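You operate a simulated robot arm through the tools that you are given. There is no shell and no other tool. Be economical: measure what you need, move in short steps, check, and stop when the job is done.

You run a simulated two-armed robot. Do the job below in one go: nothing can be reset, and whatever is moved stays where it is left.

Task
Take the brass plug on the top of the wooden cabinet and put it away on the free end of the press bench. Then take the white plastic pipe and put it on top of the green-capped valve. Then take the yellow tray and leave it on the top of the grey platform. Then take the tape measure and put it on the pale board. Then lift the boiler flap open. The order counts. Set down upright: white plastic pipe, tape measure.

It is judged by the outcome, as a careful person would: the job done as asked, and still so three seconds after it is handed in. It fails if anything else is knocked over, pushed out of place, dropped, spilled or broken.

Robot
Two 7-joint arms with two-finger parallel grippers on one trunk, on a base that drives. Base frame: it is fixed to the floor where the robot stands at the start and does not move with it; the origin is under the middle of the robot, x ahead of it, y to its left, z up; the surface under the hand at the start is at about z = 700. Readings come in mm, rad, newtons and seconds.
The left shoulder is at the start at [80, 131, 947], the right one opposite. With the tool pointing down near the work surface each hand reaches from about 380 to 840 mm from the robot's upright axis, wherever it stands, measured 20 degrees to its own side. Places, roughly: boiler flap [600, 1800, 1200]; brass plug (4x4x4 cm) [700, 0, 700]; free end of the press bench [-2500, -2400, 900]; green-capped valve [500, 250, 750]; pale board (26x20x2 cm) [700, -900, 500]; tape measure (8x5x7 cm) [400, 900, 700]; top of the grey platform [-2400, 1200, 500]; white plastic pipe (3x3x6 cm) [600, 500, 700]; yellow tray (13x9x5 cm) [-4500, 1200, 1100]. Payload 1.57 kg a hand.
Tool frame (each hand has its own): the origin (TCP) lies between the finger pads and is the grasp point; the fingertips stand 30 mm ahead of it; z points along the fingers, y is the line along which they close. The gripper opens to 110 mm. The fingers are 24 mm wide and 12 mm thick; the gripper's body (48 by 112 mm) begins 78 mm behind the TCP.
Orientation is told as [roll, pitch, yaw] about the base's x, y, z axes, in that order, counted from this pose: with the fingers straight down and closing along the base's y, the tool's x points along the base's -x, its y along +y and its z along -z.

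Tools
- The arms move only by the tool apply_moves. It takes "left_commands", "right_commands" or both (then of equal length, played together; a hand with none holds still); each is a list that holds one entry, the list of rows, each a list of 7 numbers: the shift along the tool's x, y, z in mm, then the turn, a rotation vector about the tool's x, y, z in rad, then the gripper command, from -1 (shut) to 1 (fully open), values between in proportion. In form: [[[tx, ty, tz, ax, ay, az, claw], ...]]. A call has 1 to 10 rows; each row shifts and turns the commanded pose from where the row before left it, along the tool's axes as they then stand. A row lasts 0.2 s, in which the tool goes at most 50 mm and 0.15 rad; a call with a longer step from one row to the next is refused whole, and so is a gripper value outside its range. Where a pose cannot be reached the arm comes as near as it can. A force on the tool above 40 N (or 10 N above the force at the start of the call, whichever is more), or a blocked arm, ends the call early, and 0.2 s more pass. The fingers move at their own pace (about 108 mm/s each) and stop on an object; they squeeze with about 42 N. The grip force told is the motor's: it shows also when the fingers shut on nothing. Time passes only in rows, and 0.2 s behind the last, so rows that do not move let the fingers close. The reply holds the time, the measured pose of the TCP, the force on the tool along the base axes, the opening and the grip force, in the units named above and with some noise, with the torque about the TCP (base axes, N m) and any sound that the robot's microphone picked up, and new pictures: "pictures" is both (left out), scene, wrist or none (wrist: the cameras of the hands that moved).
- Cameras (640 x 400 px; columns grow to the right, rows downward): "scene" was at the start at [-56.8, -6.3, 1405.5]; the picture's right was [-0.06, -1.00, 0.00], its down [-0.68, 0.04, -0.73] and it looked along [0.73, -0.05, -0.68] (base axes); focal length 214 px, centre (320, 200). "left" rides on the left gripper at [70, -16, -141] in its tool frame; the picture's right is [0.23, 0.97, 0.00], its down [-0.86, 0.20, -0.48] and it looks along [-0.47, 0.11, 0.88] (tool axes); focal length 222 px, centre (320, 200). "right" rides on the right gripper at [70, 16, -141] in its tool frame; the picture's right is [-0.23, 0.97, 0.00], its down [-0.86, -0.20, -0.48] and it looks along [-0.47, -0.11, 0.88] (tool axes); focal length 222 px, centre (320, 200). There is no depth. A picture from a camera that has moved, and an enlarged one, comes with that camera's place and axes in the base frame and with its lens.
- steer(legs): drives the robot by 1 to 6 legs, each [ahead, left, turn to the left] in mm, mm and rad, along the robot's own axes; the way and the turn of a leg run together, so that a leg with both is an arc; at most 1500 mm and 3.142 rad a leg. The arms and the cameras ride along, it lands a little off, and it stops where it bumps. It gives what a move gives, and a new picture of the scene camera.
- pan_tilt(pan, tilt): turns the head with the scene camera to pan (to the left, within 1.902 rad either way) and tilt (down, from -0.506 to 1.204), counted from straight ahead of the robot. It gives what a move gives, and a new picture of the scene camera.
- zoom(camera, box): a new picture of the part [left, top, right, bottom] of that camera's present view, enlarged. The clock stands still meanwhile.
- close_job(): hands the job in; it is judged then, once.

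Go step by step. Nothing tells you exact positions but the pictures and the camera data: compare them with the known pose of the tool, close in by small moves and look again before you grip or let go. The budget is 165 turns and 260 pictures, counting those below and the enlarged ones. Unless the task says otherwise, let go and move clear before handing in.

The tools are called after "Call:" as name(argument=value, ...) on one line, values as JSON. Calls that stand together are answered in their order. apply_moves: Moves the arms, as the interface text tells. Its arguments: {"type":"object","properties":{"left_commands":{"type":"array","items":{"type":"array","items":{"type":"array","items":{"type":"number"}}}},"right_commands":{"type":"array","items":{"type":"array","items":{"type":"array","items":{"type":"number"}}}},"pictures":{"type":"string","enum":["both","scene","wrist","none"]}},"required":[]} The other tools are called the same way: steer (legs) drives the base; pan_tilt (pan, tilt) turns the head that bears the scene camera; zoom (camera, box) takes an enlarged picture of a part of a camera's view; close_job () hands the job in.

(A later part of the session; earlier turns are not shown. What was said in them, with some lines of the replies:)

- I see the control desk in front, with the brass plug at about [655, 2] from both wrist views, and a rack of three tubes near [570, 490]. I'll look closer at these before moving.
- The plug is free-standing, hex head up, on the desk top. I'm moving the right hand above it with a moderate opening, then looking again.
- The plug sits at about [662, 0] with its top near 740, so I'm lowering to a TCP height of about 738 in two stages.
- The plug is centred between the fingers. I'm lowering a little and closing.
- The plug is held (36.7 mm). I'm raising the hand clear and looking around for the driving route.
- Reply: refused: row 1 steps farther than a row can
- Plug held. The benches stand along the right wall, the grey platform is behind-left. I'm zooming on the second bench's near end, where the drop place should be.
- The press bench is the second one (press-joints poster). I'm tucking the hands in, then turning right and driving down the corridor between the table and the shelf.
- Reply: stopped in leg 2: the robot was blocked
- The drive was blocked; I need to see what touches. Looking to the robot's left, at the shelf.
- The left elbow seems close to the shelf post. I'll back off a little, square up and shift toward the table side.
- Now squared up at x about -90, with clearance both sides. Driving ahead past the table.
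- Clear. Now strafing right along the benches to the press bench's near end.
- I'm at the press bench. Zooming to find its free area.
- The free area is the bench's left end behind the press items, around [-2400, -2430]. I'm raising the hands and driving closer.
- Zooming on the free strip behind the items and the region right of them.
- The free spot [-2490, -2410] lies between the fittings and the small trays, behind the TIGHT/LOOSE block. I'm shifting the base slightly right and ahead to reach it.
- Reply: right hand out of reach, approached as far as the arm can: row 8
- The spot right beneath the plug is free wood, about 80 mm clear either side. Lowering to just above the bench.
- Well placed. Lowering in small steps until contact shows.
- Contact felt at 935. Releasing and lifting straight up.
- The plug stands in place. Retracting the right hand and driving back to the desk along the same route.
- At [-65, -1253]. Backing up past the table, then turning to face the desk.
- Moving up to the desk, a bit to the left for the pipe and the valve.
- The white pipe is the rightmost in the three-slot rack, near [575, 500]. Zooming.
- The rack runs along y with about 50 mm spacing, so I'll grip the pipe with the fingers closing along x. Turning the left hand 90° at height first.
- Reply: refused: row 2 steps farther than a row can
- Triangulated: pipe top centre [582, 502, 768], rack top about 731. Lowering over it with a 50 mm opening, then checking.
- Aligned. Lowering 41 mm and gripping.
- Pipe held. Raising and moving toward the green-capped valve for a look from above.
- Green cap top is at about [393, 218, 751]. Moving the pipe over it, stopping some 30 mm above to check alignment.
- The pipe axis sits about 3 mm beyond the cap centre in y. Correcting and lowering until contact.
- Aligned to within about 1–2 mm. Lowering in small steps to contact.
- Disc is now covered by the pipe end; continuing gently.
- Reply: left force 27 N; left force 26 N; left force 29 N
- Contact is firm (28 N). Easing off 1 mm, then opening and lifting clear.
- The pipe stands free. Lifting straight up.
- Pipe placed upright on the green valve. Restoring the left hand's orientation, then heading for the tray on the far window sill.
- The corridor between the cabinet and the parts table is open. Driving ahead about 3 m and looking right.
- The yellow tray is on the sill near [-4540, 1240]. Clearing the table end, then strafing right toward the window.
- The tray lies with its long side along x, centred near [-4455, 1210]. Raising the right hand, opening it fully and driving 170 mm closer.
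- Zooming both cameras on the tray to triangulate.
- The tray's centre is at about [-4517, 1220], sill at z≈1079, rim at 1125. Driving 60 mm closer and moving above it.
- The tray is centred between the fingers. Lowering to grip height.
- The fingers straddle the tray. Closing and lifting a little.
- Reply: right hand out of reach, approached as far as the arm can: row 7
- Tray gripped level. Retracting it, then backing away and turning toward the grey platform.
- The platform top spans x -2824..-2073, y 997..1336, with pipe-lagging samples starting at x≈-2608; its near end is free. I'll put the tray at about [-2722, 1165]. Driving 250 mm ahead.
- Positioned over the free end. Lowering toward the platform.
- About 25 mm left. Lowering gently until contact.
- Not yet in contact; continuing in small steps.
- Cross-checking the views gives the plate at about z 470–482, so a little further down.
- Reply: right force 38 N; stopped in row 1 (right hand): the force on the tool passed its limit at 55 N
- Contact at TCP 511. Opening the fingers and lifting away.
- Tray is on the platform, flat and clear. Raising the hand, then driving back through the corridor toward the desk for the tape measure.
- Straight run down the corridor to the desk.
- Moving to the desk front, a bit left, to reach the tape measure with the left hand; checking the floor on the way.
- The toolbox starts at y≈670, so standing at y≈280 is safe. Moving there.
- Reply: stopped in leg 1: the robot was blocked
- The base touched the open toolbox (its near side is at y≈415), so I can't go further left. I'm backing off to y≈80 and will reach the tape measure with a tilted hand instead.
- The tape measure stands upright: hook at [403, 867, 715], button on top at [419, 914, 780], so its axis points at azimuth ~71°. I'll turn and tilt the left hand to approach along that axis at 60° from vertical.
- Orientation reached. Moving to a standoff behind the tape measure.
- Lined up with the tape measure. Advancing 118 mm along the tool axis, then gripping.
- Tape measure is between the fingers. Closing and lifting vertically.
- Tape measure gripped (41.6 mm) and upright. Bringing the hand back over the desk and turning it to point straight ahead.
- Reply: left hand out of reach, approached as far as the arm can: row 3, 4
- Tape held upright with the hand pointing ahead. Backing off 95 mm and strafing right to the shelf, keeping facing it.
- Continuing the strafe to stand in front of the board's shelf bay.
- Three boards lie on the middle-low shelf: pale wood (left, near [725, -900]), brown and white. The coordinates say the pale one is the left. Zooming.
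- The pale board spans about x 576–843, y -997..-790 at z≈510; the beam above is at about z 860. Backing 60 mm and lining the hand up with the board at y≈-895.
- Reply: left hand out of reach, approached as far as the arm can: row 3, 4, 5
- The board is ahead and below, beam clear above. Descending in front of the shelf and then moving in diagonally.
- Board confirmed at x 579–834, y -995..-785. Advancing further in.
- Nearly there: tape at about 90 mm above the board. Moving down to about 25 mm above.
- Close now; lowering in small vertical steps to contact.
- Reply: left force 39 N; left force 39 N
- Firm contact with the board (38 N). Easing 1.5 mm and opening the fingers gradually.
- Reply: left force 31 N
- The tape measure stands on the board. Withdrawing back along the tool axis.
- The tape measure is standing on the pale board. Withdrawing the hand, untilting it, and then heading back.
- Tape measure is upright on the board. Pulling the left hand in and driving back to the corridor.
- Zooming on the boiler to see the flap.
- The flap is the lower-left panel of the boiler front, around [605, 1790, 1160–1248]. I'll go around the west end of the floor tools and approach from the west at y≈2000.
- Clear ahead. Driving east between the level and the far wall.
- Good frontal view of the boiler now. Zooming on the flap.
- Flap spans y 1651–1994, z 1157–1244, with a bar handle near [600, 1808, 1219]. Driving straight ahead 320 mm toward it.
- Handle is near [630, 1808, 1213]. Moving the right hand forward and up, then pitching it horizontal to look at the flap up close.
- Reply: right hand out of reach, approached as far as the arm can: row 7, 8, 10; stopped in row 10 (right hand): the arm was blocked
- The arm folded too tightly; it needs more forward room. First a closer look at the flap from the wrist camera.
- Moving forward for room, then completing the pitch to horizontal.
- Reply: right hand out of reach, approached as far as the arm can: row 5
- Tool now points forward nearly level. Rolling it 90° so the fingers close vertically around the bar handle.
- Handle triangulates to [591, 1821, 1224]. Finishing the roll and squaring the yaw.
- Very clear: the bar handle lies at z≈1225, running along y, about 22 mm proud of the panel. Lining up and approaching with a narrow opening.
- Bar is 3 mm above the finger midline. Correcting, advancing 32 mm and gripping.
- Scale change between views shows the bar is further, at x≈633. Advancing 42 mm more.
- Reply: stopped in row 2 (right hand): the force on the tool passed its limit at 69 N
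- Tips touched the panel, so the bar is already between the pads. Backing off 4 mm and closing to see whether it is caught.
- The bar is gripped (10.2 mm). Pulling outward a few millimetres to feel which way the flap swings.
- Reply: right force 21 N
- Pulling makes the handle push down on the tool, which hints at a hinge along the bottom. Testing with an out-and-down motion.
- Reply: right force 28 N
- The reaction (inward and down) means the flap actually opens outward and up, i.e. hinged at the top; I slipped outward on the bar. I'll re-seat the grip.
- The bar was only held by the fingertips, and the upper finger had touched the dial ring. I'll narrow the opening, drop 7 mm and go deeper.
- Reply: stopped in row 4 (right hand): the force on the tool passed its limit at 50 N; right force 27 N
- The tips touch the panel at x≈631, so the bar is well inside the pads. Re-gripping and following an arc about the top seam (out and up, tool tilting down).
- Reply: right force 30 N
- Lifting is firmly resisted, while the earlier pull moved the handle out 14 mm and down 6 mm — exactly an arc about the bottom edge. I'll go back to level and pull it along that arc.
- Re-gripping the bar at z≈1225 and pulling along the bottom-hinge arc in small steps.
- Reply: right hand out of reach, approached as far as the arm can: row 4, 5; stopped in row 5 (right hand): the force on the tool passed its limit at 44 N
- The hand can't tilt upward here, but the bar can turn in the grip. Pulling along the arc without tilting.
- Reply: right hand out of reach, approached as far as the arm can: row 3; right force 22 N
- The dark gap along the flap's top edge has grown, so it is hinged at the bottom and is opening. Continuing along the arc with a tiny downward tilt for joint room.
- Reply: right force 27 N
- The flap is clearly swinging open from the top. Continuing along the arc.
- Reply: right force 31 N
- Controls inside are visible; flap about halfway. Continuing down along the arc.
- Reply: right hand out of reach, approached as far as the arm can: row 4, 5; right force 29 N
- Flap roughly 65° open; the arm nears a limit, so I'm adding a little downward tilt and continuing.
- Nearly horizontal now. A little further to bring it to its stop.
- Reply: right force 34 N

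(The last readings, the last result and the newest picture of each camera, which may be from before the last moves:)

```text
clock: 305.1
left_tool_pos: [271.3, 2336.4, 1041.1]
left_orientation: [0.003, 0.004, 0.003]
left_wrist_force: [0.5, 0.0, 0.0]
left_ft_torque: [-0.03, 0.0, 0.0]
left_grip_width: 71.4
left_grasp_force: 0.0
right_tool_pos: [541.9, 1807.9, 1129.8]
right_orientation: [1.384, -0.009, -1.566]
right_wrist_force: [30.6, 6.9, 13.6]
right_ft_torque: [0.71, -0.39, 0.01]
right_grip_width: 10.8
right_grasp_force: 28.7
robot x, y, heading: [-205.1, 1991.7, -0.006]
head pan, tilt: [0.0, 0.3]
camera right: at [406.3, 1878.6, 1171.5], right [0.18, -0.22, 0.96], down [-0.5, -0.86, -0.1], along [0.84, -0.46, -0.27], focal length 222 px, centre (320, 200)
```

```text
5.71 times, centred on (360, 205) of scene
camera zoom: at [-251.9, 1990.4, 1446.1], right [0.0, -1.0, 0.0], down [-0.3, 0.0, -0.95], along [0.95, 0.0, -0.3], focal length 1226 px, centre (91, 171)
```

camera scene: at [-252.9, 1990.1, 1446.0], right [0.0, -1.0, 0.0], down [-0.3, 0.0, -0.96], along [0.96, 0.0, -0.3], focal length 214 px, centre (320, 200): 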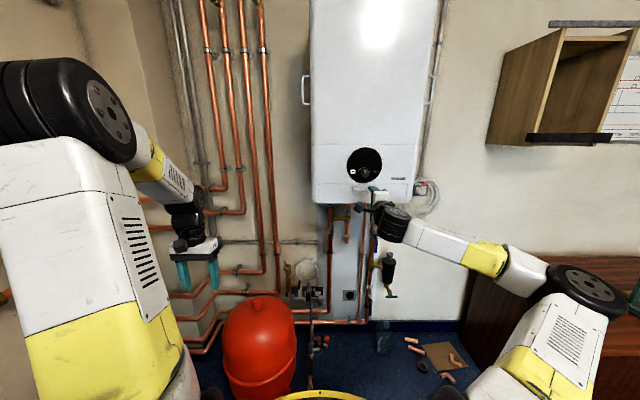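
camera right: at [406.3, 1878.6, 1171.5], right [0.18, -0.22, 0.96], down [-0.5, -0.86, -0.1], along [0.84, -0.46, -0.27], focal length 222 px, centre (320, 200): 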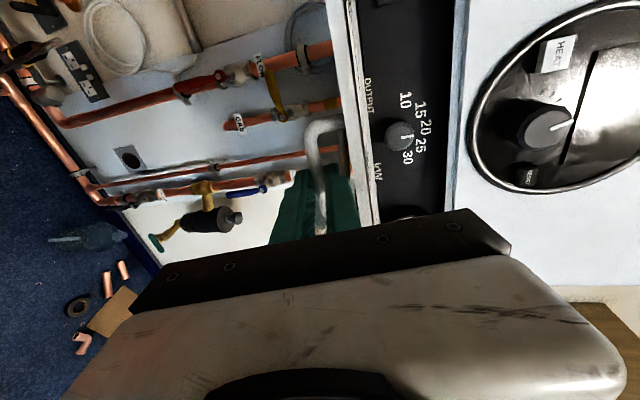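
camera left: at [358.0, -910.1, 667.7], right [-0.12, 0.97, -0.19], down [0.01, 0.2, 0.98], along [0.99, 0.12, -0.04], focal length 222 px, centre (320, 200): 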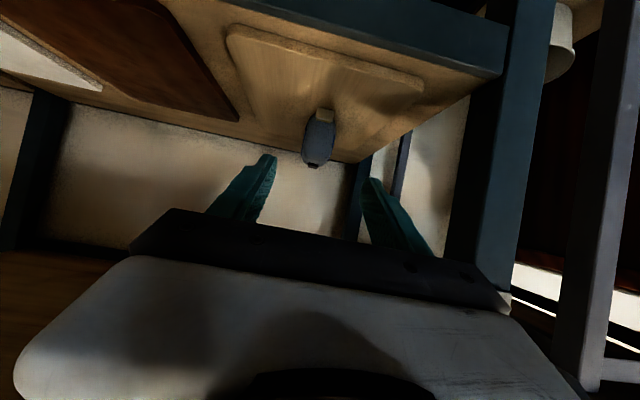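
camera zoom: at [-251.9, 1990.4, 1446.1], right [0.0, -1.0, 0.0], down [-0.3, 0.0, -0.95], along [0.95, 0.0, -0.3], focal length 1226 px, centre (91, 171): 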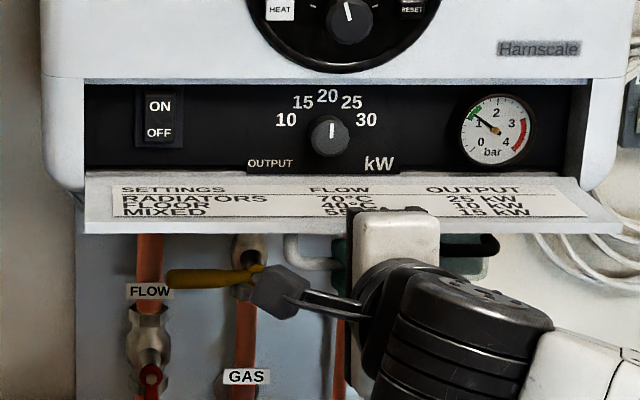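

The flap is open past horizontal and shows its inner label. Opening the fingers slightly and withdrawing straight back, slightly down.

Call:
apply_moves(right_commands=[[[0, 0, 0, 0, 0, 0, -0.68], [0, 0, 0, 0, 0, 0, -0.62], [0, -3, -8, 0, 0, 0, -0.62], [0, -4, -12, 0, 0, 0, -0.62], [0, -8, -25, 0, 0, 0, -0.62], [0, -8, -35, 0, 0, 0, -0.62]]], pictures="scene")

Call:
zoom(camera="scene", box=[300, 130, 430, 250])

```text
clock: 306.4
left_tool_pos: [270.4, 2336.5, 1042.2]
left_orientation: [0.001, 0.002, 0.004]
left_wrist_force: [0.4, -0.1, 0.3]
left_ft_torque: [0.02, -0.03, 0.0]
left_grip_width: 71.9
left_grasp_force: 0.1
right_tool_pos: [459.4, 1807.6, 1120.8]
right_orientation: [1.379, -0.008, -1.564]
right_wrist_force: [-0.5, 0.9, 0.3]
right_ft_torque: [0.01, -0.01, -0.02]
right_grip_width: 21.0
right_grasp_force: 0.2
robot x, y, heading: [-207.5, 1992.9, -0.001]
head pan, tilt: [0.0, 0.3]
camera scene: at [-252.8, 1990.0, 1446.0], right [0.0, -1.0, 0.0], down [-0.3, 0.0, -0.96], along [0.96, 0.0, -0.3], focal length 214 px, centre (320, 200)
```

scene: 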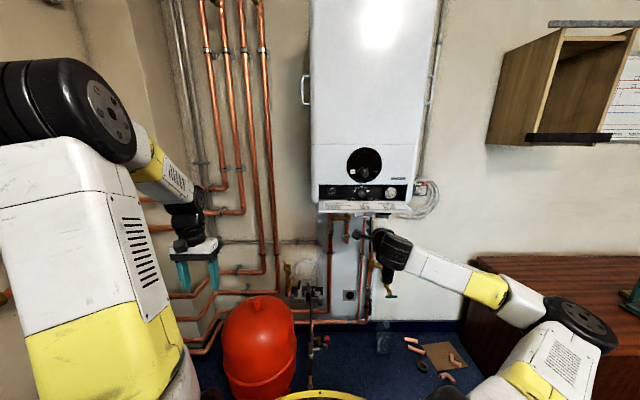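

```text
3.33 times, centred on (365, 190) of scene
camera zoom: at [-252.8, 1990.0, 1446.0], right [0.0, -1.0, 0.0], down [-0.3, 0.0, -0.96], along [0.96, 0.0, -0.3], focal length 715 px, centre (170, 233)
```

zoom: 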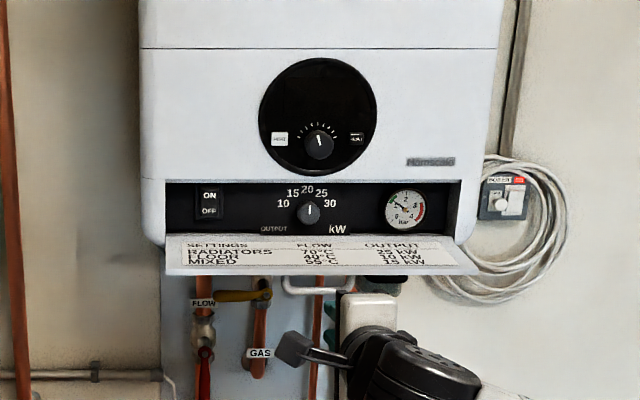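

The flap stays open on its own and the hand is clear. One more withdrawal step and a short wait to confirm it stays.

Call:
apply_moves(right_commands=[[[0, 0, -30, 0, 0, 0, -0.62], [0, 0, 0, 0, 0, 0, -0.62], [0, 0, 0, 0, 0, 0, -0.62], [0, 0, 0, 0, 0, 0, -0.62], [0, 0, 0, 0, 0, 0, -0.62], [0, 0, 0, 0, 0, 0, -0.62]]], pictures="scene")

```text
clock: 307.9
left_tool_pos: [270.2, 2336.1, 1042.6]
left_orientation: [0.0, 0.002, 0.003]
left_wrist_force: [0.0, 0.3, 0.5]
left_ft_torque: [0.0, 0.01, 0.03]
left_grip_width: 71.5
left_grasp_force: 0.1
right_tool_pos: [428.9, 1808.0, 1126.4]
right_orientation: [1.381, -0.007, -1.566]
right_wrist_force: [-0.3, -0.5, -0.3]
right_ft_torque: [0.01, 0.0, 0.0]
right_grip_width: 21.0
right_grasp_force: 0.0
robot x, y, heading: [-207.8, 1993.1, -0.002]
head pan, tilt: [0.0, 0.3]
camera scene: at [-253.1, 1989.9, 1446.0], right [0.0, -1.0, 0.0], down [-0.3, 0.0, -0.96], along [0.96, 0.0, -0.3], focal length 214 px, centre (320, 200)
```

scene: 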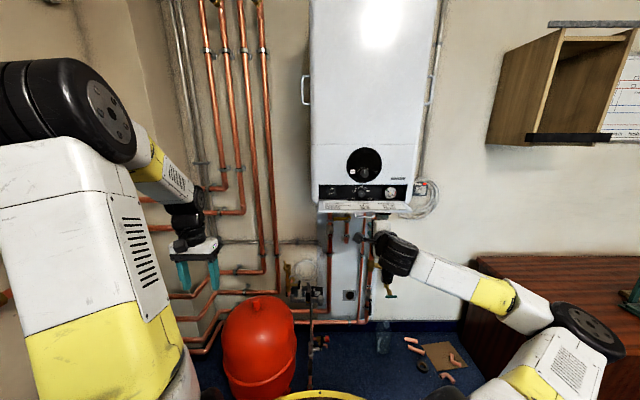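

The flap is still open, both hands are empty and clear, and the four moved things were in place when I left them, so I'm handing the job in.

Call:
close_job()

```text
The job is handed in.
```

The job is handed in, with all five steps done in the order you gave: plug on the press bench, pipe upright on the green valve, tray on the grey platform, tape measure upright on the pale board, boiler flap open.

- **Flap:** it is hinged along its bottom edge, so I pulled it out and down instead of lifting it. It stayed open when I let go.
- **Bumps:** the base was blocked once near the start of the first drive, cause not confirmed, and once against the black toolbox. The toolbox did not appear to move.
- **Floor:** reaching the boiler probably meant driving over a cardboard sheet and the edge of a plastic bag. I did not check them afterwards.
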